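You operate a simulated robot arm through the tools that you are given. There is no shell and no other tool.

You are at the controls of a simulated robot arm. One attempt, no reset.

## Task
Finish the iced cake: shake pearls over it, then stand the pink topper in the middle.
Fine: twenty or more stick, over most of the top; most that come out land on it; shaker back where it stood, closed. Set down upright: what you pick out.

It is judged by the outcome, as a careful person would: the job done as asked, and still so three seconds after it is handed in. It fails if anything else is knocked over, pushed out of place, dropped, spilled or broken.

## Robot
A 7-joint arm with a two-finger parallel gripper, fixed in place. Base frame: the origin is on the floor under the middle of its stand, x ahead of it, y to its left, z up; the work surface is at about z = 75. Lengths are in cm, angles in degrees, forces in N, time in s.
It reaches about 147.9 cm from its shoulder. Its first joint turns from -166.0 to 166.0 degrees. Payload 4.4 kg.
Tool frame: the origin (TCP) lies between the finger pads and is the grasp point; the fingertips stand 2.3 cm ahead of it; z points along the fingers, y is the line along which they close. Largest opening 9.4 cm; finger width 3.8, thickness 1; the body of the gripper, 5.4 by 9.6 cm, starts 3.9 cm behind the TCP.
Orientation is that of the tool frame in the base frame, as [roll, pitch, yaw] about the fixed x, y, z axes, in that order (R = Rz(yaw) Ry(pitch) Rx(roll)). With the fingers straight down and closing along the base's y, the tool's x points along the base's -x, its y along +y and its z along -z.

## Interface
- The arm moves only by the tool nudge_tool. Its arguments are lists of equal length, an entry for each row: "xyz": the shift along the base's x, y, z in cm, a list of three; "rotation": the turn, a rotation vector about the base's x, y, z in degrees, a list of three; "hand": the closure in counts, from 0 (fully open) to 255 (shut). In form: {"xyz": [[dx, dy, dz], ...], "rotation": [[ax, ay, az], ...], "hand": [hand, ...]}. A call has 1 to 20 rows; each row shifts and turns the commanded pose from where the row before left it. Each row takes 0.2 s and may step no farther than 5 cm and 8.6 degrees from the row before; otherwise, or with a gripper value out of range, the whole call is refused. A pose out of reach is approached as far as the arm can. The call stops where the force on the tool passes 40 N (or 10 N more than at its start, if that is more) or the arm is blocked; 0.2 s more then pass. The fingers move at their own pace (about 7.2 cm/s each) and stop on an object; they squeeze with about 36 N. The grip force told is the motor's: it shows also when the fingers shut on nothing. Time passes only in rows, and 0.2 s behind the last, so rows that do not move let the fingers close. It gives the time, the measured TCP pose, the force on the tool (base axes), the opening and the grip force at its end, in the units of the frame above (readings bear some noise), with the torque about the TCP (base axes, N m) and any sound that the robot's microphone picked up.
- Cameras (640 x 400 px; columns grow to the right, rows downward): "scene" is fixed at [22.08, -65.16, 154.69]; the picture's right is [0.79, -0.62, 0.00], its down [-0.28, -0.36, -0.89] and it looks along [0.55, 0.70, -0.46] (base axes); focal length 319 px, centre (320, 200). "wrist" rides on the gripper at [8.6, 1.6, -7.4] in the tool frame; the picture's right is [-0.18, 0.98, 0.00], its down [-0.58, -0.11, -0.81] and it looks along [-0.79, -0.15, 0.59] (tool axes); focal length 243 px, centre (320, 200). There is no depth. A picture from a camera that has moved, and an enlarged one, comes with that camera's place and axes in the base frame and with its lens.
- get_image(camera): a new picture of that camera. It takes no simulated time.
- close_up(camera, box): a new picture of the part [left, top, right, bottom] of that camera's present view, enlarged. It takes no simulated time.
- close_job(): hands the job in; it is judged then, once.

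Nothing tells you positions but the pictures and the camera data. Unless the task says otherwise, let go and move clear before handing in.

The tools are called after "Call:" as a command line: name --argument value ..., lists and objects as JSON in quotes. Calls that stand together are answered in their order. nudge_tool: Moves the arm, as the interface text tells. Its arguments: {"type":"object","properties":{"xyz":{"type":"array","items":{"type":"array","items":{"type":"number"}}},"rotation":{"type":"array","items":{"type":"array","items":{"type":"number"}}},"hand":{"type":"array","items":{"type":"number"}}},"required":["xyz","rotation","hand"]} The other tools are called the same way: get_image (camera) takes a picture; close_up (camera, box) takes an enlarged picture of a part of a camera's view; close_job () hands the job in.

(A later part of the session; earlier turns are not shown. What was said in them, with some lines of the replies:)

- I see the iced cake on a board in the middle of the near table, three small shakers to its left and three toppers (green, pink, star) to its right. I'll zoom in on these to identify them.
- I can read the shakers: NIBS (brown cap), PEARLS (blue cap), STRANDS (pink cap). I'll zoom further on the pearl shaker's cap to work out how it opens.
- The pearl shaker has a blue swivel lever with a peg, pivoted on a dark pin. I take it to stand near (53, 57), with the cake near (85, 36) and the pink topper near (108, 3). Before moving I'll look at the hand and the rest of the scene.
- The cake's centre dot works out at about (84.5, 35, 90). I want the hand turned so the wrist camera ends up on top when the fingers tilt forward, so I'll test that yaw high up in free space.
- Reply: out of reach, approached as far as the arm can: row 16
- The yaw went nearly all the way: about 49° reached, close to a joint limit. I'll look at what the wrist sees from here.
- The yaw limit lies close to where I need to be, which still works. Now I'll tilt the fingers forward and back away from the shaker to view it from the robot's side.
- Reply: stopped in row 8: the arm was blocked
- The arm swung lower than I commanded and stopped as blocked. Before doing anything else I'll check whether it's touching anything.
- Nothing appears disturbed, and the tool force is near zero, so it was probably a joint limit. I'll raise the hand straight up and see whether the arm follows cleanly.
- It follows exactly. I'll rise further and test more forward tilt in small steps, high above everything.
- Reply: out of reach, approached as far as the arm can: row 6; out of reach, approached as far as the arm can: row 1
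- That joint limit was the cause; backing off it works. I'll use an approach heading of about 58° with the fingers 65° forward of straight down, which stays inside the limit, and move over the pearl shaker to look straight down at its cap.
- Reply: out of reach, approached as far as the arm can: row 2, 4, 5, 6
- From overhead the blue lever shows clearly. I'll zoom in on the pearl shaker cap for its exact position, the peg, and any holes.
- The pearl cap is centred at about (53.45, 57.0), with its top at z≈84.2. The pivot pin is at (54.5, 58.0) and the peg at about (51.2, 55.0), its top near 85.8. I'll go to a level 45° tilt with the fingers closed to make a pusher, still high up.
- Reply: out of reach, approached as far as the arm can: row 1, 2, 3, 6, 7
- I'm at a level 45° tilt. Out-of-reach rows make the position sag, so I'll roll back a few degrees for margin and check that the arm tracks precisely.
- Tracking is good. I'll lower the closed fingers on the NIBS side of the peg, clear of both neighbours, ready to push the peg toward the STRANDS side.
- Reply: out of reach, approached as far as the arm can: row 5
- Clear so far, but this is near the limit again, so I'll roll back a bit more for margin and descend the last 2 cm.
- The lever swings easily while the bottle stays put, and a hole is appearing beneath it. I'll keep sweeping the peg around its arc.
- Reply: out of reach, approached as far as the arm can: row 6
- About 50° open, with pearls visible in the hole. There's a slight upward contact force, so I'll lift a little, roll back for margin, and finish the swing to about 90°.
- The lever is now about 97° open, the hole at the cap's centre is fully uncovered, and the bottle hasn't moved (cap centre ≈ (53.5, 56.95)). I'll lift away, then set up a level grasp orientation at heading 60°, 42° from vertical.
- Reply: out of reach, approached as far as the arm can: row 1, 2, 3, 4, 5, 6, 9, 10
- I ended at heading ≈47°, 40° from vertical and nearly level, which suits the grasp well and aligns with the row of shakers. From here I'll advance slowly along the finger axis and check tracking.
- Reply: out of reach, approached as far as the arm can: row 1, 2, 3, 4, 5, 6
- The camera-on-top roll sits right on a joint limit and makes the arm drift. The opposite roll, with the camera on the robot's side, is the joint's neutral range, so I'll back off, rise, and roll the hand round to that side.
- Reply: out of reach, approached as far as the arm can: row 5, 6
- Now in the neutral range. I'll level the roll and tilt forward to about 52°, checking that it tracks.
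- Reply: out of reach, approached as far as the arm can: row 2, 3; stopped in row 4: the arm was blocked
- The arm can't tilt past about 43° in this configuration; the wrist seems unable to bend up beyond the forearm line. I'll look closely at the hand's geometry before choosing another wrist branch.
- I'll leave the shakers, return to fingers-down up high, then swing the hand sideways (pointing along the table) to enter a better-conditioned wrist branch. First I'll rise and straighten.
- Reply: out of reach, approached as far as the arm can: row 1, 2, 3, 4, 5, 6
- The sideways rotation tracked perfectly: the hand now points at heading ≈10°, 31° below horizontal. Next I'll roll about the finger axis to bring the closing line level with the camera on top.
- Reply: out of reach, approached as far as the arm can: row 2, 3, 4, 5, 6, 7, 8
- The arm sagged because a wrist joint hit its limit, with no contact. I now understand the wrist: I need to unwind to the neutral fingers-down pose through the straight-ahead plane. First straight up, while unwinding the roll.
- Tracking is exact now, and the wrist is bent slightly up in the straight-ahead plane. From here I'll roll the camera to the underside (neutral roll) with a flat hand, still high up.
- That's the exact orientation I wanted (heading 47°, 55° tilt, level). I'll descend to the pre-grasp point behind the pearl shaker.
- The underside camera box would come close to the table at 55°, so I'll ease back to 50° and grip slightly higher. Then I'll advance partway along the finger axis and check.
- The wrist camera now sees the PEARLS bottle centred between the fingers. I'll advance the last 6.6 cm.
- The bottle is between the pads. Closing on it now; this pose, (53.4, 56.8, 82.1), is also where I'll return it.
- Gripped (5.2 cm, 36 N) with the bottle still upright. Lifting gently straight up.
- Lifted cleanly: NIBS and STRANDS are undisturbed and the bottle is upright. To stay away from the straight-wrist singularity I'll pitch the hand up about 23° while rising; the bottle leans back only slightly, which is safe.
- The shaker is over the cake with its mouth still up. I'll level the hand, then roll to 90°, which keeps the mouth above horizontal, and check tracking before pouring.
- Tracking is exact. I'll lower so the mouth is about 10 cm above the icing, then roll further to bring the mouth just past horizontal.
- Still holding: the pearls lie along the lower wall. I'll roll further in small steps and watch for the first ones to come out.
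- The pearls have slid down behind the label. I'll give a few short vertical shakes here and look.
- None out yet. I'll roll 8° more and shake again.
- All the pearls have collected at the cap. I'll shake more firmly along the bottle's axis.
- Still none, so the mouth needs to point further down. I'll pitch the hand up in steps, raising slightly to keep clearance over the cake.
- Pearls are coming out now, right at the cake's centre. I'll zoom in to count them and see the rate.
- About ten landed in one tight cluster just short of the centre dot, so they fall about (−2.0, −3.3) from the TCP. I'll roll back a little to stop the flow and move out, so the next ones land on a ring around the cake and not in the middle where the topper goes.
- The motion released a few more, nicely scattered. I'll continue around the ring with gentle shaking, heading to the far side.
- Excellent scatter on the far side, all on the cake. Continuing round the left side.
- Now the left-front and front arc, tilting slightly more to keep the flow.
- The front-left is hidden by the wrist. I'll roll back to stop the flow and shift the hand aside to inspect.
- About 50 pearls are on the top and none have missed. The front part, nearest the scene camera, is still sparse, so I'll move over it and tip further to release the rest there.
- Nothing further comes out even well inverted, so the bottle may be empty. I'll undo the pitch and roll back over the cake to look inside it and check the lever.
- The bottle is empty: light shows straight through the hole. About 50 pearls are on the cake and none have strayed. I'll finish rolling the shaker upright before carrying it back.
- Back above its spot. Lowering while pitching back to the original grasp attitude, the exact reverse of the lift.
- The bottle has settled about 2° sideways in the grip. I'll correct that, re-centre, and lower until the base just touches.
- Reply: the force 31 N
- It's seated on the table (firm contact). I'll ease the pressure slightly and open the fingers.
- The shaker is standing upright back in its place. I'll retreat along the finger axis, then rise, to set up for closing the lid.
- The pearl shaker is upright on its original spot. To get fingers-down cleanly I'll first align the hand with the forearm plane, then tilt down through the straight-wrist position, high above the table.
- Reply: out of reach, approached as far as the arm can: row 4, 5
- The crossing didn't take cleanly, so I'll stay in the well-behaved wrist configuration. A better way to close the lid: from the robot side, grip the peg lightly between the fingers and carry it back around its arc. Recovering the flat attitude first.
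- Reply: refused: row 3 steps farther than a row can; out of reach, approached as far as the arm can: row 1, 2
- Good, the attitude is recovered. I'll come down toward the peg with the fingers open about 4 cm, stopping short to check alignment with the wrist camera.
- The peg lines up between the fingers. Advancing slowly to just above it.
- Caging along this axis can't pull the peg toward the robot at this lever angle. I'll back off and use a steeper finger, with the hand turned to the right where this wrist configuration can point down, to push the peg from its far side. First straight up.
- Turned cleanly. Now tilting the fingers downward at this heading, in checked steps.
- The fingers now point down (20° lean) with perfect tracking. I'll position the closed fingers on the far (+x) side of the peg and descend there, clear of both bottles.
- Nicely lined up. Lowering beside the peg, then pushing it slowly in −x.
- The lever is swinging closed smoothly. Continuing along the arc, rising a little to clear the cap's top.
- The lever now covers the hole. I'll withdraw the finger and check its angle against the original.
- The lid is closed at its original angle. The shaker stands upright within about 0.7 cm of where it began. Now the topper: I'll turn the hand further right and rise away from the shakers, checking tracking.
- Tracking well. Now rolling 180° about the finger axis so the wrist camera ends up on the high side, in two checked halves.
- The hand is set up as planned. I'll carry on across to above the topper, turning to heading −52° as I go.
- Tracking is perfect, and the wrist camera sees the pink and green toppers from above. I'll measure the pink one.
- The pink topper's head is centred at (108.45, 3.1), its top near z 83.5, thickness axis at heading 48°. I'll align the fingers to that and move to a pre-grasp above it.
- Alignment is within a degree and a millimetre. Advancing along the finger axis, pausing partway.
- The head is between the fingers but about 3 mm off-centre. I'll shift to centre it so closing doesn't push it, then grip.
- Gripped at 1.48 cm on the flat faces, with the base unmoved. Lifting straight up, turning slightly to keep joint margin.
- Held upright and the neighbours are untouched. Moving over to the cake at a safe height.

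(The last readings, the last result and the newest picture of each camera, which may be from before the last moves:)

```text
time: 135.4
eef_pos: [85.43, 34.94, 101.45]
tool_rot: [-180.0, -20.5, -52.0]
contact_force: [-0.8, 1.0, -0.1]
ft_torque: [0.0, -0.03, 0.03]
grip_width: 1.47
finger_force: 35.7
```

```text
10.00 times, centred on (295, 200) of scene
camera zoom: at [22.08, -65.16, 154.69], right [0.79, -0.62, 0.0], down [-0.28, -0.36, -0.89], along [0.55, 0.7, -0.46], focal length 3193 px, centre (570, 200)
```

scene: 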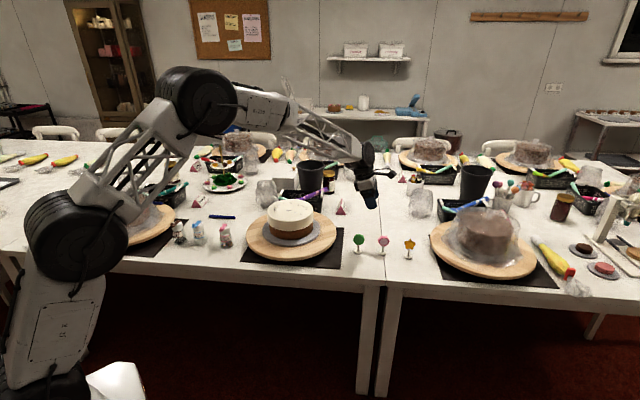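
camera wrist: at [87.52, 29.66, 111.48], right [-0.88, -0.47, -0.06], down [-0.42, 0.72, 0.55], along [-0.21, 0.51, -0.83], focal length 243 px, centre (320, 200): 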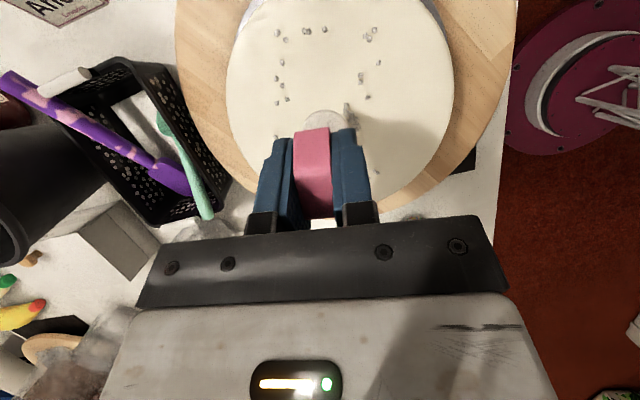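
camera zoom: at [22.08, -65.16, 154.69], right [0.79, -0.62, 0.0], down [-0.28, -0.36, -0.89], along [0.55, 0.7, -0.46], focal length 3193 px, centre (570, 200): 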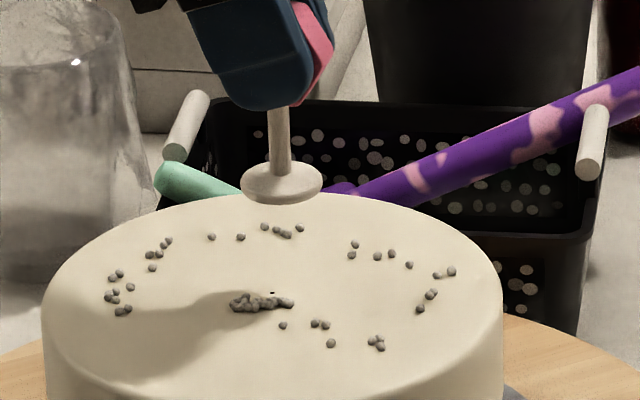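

The pearl cluster lies about 1.3 cm in front of the exact centre. I'll set the topper about 0.85 cm behind centre so its base sits flat on icing, clear of pearls. Shifting over, then lowering.

Call:
nudge_tool --xyz '[[-0.28, 0.48, -0.5], [-0.28, 0.48, -1], [0, 0, -1.2], [0, 0, -0.8], [0, 0, -0.3]]' --rotation '[[0, 0, 0], [0, 0, 0], [0, 0, 0], [0, 0, 0], [0, 0, 0]]' --hand '[255, 255, 255, 255, 255]'

Call:
close_up --camera "scene" --box '[270, 180, 320, 220]'

Call:
close_up --camera "wrist" --box '[220, 0, 460, 150]'

```text
time: 136.6
eef_pos: [85.06, 35.95, 97.68]
tool_rot: [179.8, -20.5, -51.9]
contact_force: [1.1, -0.4, 0.1]
ft_torque: [0.0, 0.04, 0.01]
grip_width: 1.48
finger_force: 35.9
```

```text
10.00 times, centred on (295, 200) of scene
camera zoom: at [22.08, -65.16, 154.69], right [0.79, -0.62, 0.0], down [-0.28, -0.36, -0.89], along [0.55, 0.7, -0.46], focal length 3193 px, centre (570, 200)
```

zoom: 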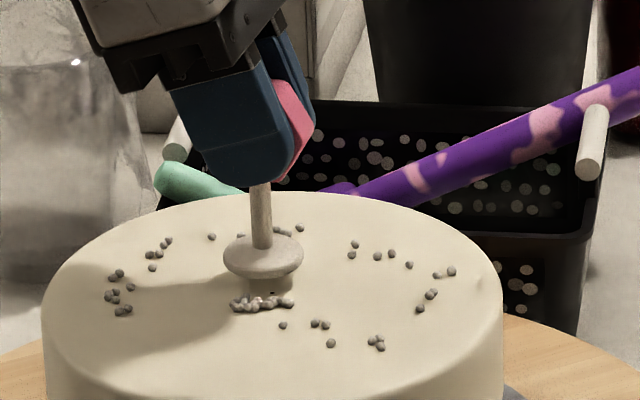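

```text
2.67 times, centred on (340, 75) of wrist
camera zoom: at [87.15, 30.74, 107.73], right [-0.88, -0.47, -0.06], down [-0.42, 0.72, 0.55], along [-0.21, 0.51, -0.83], focal length 647 px, centre (267, 533)
```

zoom: 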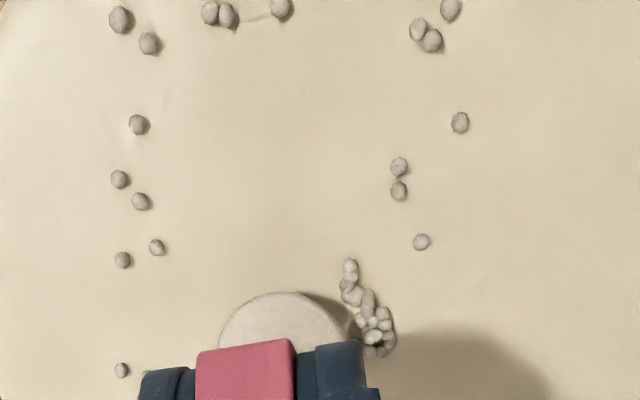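

Close. I'll shift 2 mm more away from the pearls and lower in small steps until the base touches.

Call:
nudge_tool --xyz '[[0.1, 0.17, 0], [0, 0, -0.3], [0, 0, -0.25], [0, 0, 0]]' --rotation '[[0, 0, 0], [0, 0, 0], [0, 0, 0], [0, 0, 0]]' --hand '[255, 255, 255, 255]'

Call:
close_up --camera "scene" --box '[270, 180, 320, 220]'

```text
time: 137.6
eef_pos: [85.2, 36.08, 97.05]
tool_rot: [179.8, -20.5, -52.0]
contact_force: [0.9, 0.3, -0.4]
ft_torque: [-0.04, 0.0, 0.02]
grip_width: 1.48
finger_force: 36.3
```

```text
10.00 times, centred on (295, 200) of scene
camera zoom: at [22.08, -65.16, 154.69], right [0.79, -0.62, 0.0], down [-0.28, -0.36, -0.89], along [0.55, 0.7, -0.46], focal length 3193 px, centre (570, 200)
```

zoom: 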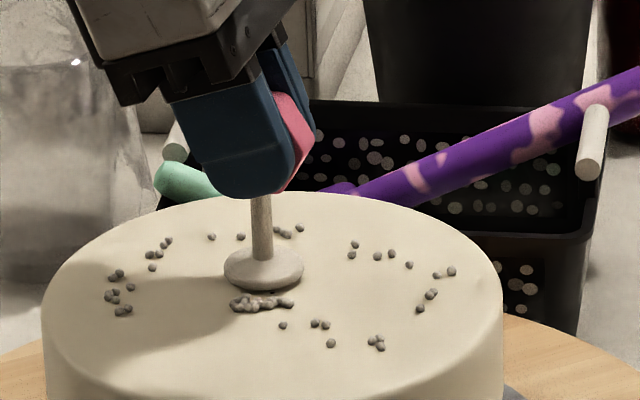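

Call:
nudge_tool --xyz '[[0.17, 0.28, 0], [0, 0, -0.2], [0, 0, 0]]' --rotation '[[0, 0, 0], [0, 0, 0], [0, 0, 0]]' --hand '[255, 255, 255]'

Call:
nudge_tool --xyz '[[0, 0, -0.15], [0, 0, 0]]' --rotation '[[0, 0, 0], [0, 0, 0]]' --hand '[255, 255]'

Call:
close_up --camera "scene" --box '[280, 190, 310, 214]'

```text
time: 138.4
eef_pos: [85.36, 36.55, 96.81]
tool_rot: [179.9, -20.5, -51.8]
contact_force: [0.7, 0.9, 0.3]
ft_torque: [0.01, 0.04, -0.02]
grip_width: 1.49
finger_force: 36.5
```

```text
time: 139.0
eef_pos: [85.33, 36.36, 96.63]
tool_rot: [179.9, -20.5, -51.8]
contact_force: [0.0, 0.3, 0.2]
ft_torque: [-0.02, 0.0, -0.03]
grip_width: 1.48
finger_force: 36.2
```

```text
16.00 times, centred on (295, 202) of scene
camera zoom: at [22.08, -65.16, 154.69], right [0.79, -0.62, 0.0], down [-0.28, -0.36, -0.89], along [0.55, 0.7, -0.46], focal length 5109 px, centre (720, 168)
```

zoom: 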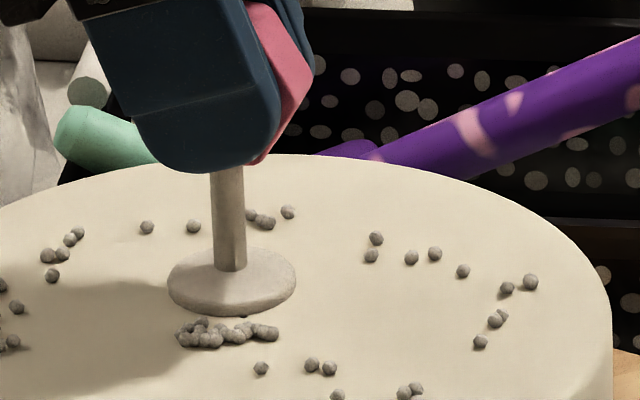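

Call:
nudge_tool --xyz '[[0, 0, -0.12], [0, 0, 0]]' --rotation '[[0, 0, 0], [0, 0, 0]]' --hand '[255, 255]'

Call:
nudge_tool --xyz '[[0, 0, -0.12], [0, 0, 0]]' --rotation '[[0, 0, 0], [0, 0, 0]]' --hand '[255, 255]'

```text
time: 139.6
eef_pos: [85.42, 36.42, 96.66]
tool_rot: [-180.0, -20.5, -52.1]
contact_force: [0.1, 0.9, 5.8]
ft_torque: [0.02, 0.05, -0.02]
grip_width: 1.48
finger_force: 35.8
```

```text
time: 140.2
eef_pos: [85.35, 36.43, 96.61]
tool_rot: [180.0, -20.6, -52.0]
contact_force: [0.8, -1.2, 17.5]
ft_torque: [-0.15, -0.14, -0.01]
grip_width: 1.46
finger_force: 35.5
```

The base is on the icing, but about 1.5 cm behind the exact centre with a 5 mm gap to the pearls. I'll lift slightly and bring it 4 mm closer to the middle.

Call:
nudge_tool --xyz '[[0, 0, 0.5], [-0.25, -0.33, 0], [0, 0, 0]]' --rotation '[[0, 0, 0], [0, 0, 0], [0, 0, 0]]' --hand '[255, 255, 255]'

Call:
nudge_tool --xyz '[[0, 0, -0.25], [0, 0, -0.15], [0, 0, 0]]' --rotation '[[0, 0, 0], [0, 0, 0], [0, 0, 0]]' --hand '[255, 255, 255]'

Call:
close_up --camera "scene" --box '[280, 190, 310, 214]'

```text
time: 141.0
eef_pos: [85.19, 36.12, 96.94]
tool_rot: [179.9, -20.5, -52.0]
contact_force: [-0.4, -0.1, -0.3]
ft_torque: [-0.01, 0.0, -0.03]
grip_width: 1.47
finger_force: 36.5
```

```text
time: 141.8
eef_pos: [85.12, 36.04, 96.67]
tool_rot: [-180.0, -20.6, -52.0]
contact_force: [2.4, -0.4, 15.0]
ft_torque: [0.0, -0.14, 0.03]
grip_width: 1.5
finger_force: 36.0
```

```text
16.00 times, centred on (295, 202) of scene
camera zoom: at [22.08, -65.16, 154.69], right [0.79, -0.62, 0.0], down [-0.28, -0.36, -0.89], along [0.55, 0.7, -0.46], focal length 5109 px, centre (720, 168)
```

zoom: 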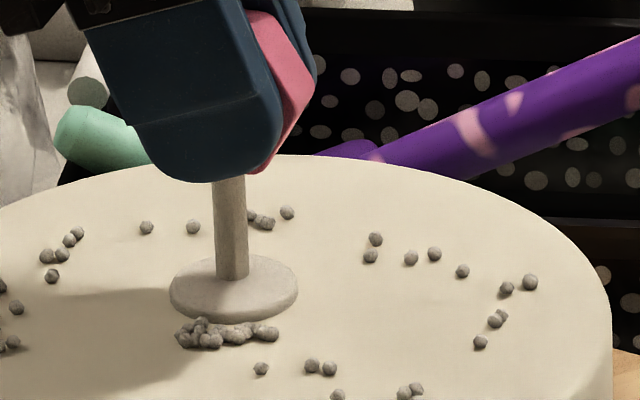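

Seated on the icing right behind the pearl cluster, now about 1.1 cm from centre. Easing the pressure and opening the fingers.

Call:
nudge_tool --xyz '[[0, 0, 0.08], [0, 0, 0], [0, 0, 0], [0, 0, 0]]' --rotation '[[0, 0, 0], [0, 0, 0], [0, 0, 0], [0, 0, 0]]' --hand '[255, 205, 170, 119]'

Call:
get_image --camera "wrist"

Call:
close_up --camera "scene" --box '[270, 175, 320, 215]'

```text
time: 142.8
eef_pos: [85.06, 36.12, 96.62]
tool_rot: [179.8, -20.5, -51.9]
contact_force: [-0.2, 0.6, -0.2]
ft_torque: [0.01, 0.01, -0.01]
grip_width: 5.01
finger_force: 0.1
```

```text
taken
camera wrist: at [87.23, 30.79, 106.65], right [-0.88, -0.47, -0.06], down [-0.42, 0.72, 0.55], along [-0.21, 0.51, -0.83], focal length 243 px, centre (320, 200)
```

wrist: 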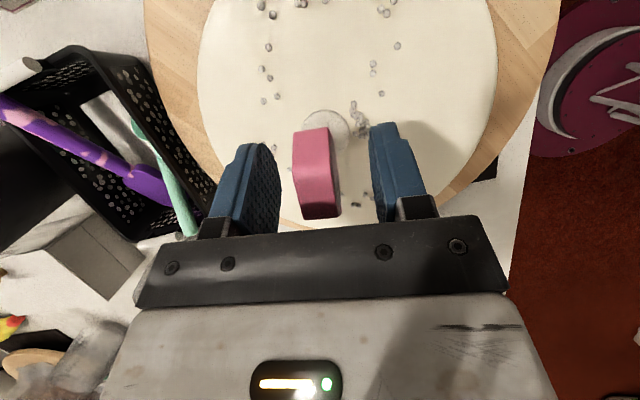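

```text
10.00 times, centred on (295, 195) of scene
camera zoom: at [22.08, -65.16, 154.69], right [0.79, -0.62, 0.0], down [-0.28, -0.36, -0.89], along [0.55, 0.7, -0.46], focal length 3193 px, centre (570, 250)
```

zoom: 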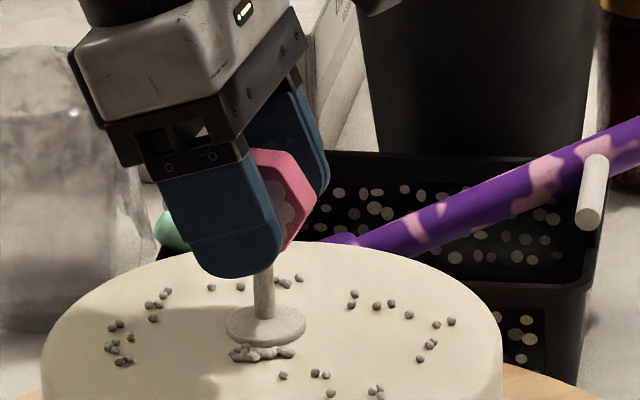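

Released, and the topper stands upright. Retreating along the finger axis, slowly at first.

Call:
nudge_tool --xyz '[[-0.1, 0.13, 0.45], [-0.2, 0.26, 0.9], [-0.33, 0.42, 1.4], [-0.43, 0.55, 1.87], [-0.43, 0.55, 1.87], [-0.43, 0.55, 1.87], [-0.43, 0.55, 1.87]]' --rotation '[[0, 0, 0], [0, 0, 0], [0, 0, 0], [0, 0, 0], [0, 0, 0], [0, 0, 0], [0, 0, 0]]' --hand '[119, 119, 119, 119, 119, 119, 119]'

Call:
get_image --camera "wrist"

Call:
close_up --camera "scene" --box '[260, 165, 330, 220]'

```text
time: 144.4
eef_pos: [82.92, 38.88, 106.88]
tool_rot: [179.8, -20.5, -51.9]
contact_force: [0.2, 0.7, -0.2]
ft_torque: [0.01, -0.04, -0.02]
grip_width: 5.01
finger_force: 0.0
```

```text
taken
camera wrist: at [84.91, 33.56, 116.94], right [-0.88, -0.47, -0.06], down [-0.42, 0.72, 0.55], along [-0.21, 0.51, -0.83], focal length 243 px, centre (320, 200)
```

wrist: 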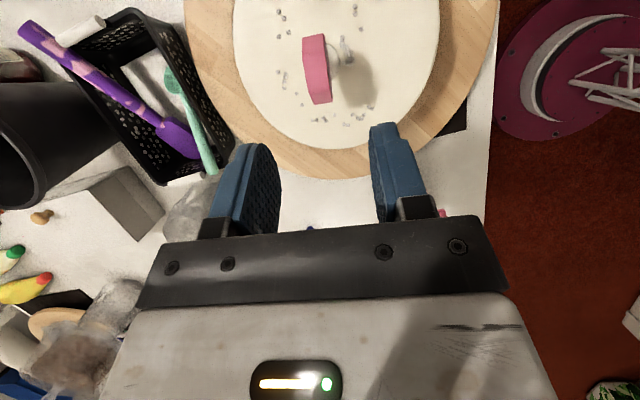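

```text
7.27 times, centred on (295, 192) of scene
camera zoom: at [22.08, -65.16, 154.69], right [0.79, -0.62, 0.0], down [-0.28, -0.36, -0.89], along [0.55, 0.7, -0.46], focal length 2322 px, centre (502, 254)
```

zoom: 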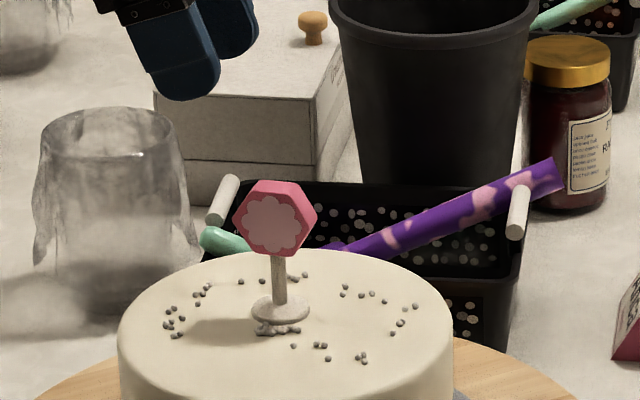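

The topper stands upright on the cake. I'll move the arm well clear and do a final check of everything.

Call:
nudge_tool --xyz '[[-1.5, 1.0, 1.5], [-2, 1.2, 1.5], [-2, 1.2, 1.5], [-2, 1.2, 1], [-2, 1.2, 0.5]]' --rotation '[[0, 0, 0], [0, 0, 0], [0, 0, 0], [0, 0, 0], [0, 0, 0]]' --hand '[119, 119, 119, 119, 119]'

Call:
get_image --camera "scene"

Call:
close_up --camera "scene" --box '[190, 216, 214, 248]'

Call:
close_up --camera "scene" --box '[340, 220, 430, 276]'

Call:
close_up --camera "scene" --box '[160, 200, 260, 262]'

Call:
close_up --camera "scene" --box '[240, 180, 350, 270]'

```text
time: 145.6
eef_pos: [73.21, 44.81, 112.77]
tool_rot: [179.9, -20.5, -51.9]
contact_force: [0.7, 0.0, 0.1]
ft_torque: [-0.01, 0.0, -0.01]
grip_width: 5.01
finger_force: 0.1
```

```text
taken
```

scene: 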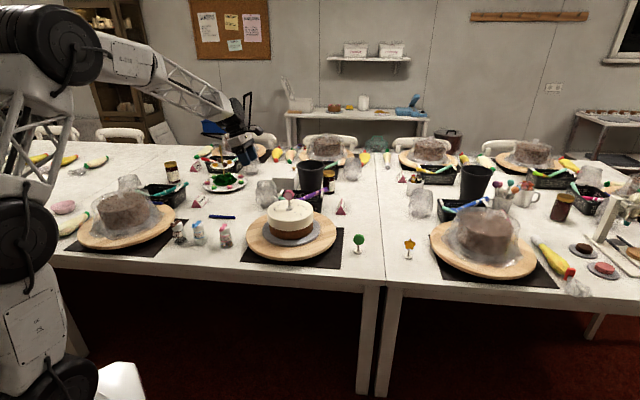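

```text
12.50 times, centred on (202, 232) of scene
camera zoom: at [22.08, -65.16, 154.69], right [0.79, -0.62, 0.0], down [-0.28, -0.36, -0.89], along [0.55, 0.7, -0.46], focal length 3992 px, centre (1795, -200)
```

zoom: 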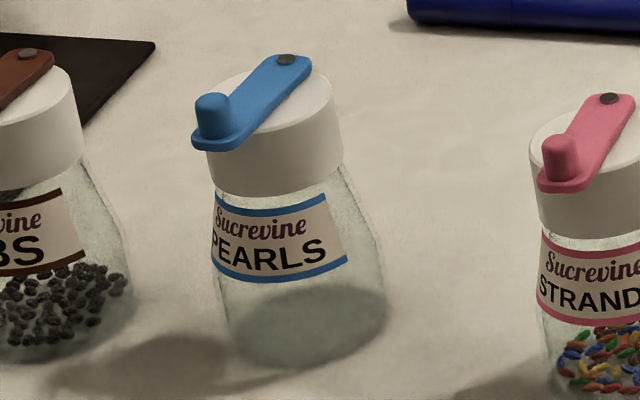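

```text
7.11 times, centred on (385, 248) of scene
camera zoom: at [22.08, -65.16, 154.69], right [0.79, -0.62, 0.0], down [-0.28, -0.36, -0.89], along [0.55, 0.7, -0.46], focal length 2271 px, centre (-142, -141)
```

zoom: 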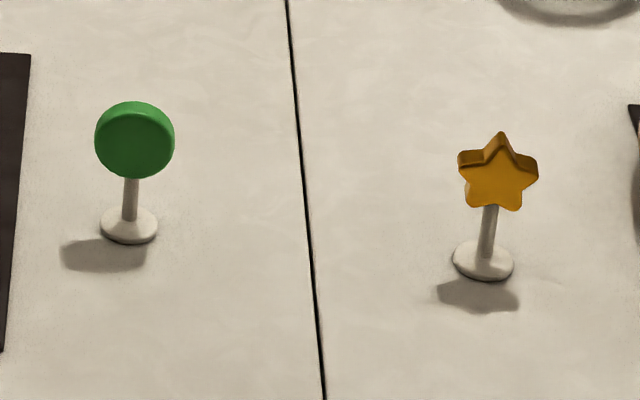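

```text
6.40 times, centred on (210, 231) of scene
camera zoom: at [22.08, -65.16, 154.69], right [0.79, -0.62, 0.0], down [-0.28, -0.36, -0.89], along [0.55, 0.7, -0.46], focal length 2044 px, centre (1024, 2)
```

zoom: 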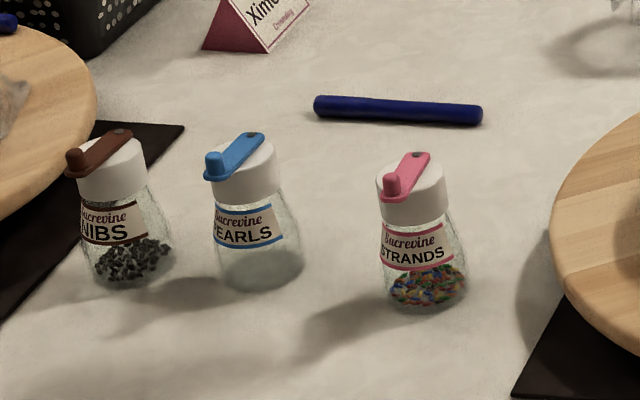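

```text
4.44 times, centred on (295, 225) of scene
camera zoom: at [22.08, -65.16, 154.69], right [0.79, -0.62, 0.0], down [-0.28, -0.36, -0.89], along [0.55, 0.7, -0.46], focal length 1419 px, centre (431, 89)
```

zoom: 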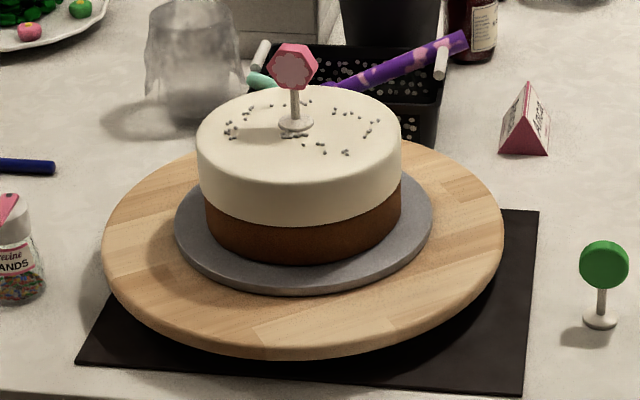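

All the checks pass. About 50 pearls are on the icing, with none seen off the cake, though the front-left part of the top is sparse. The pink topper stands upright about 1 cm from the exact centre. The pearl shaker is upright and closed, within about 0.7 cm of where it stood, and its neighbours and the other toppers are untouched. The hand is empty and clear, so I'm handing in.

Call:
close_job

```text
The job is handed in.
```

The cake is finished and handed in, with pearls stuck on top and the pink topper standing in the middle.

- **Pearls:** About 50 stuck to the icing, and I saw none land anywhere else. They cover the back, both sides, the front-right and the centre. The front-left part of the top, nearest the scene camera, is nearly bare because the shaker ran empty before I got there.
- **Topper:** The pink topper stands upright about 1 cm from the exact centre. I set it just behind a small clump of pearls so its base sits on the icing rather than on the pearls.
- **Shaker:** It is back upright and closed, about 0.7 cm from where it stood. Closing the lid nudged it slightly.
- **Everything else:** In the final pictures the other two shakers, the green and star toppers and the rest of the table looked undisturbed. The hand is empty and clear of the cake.
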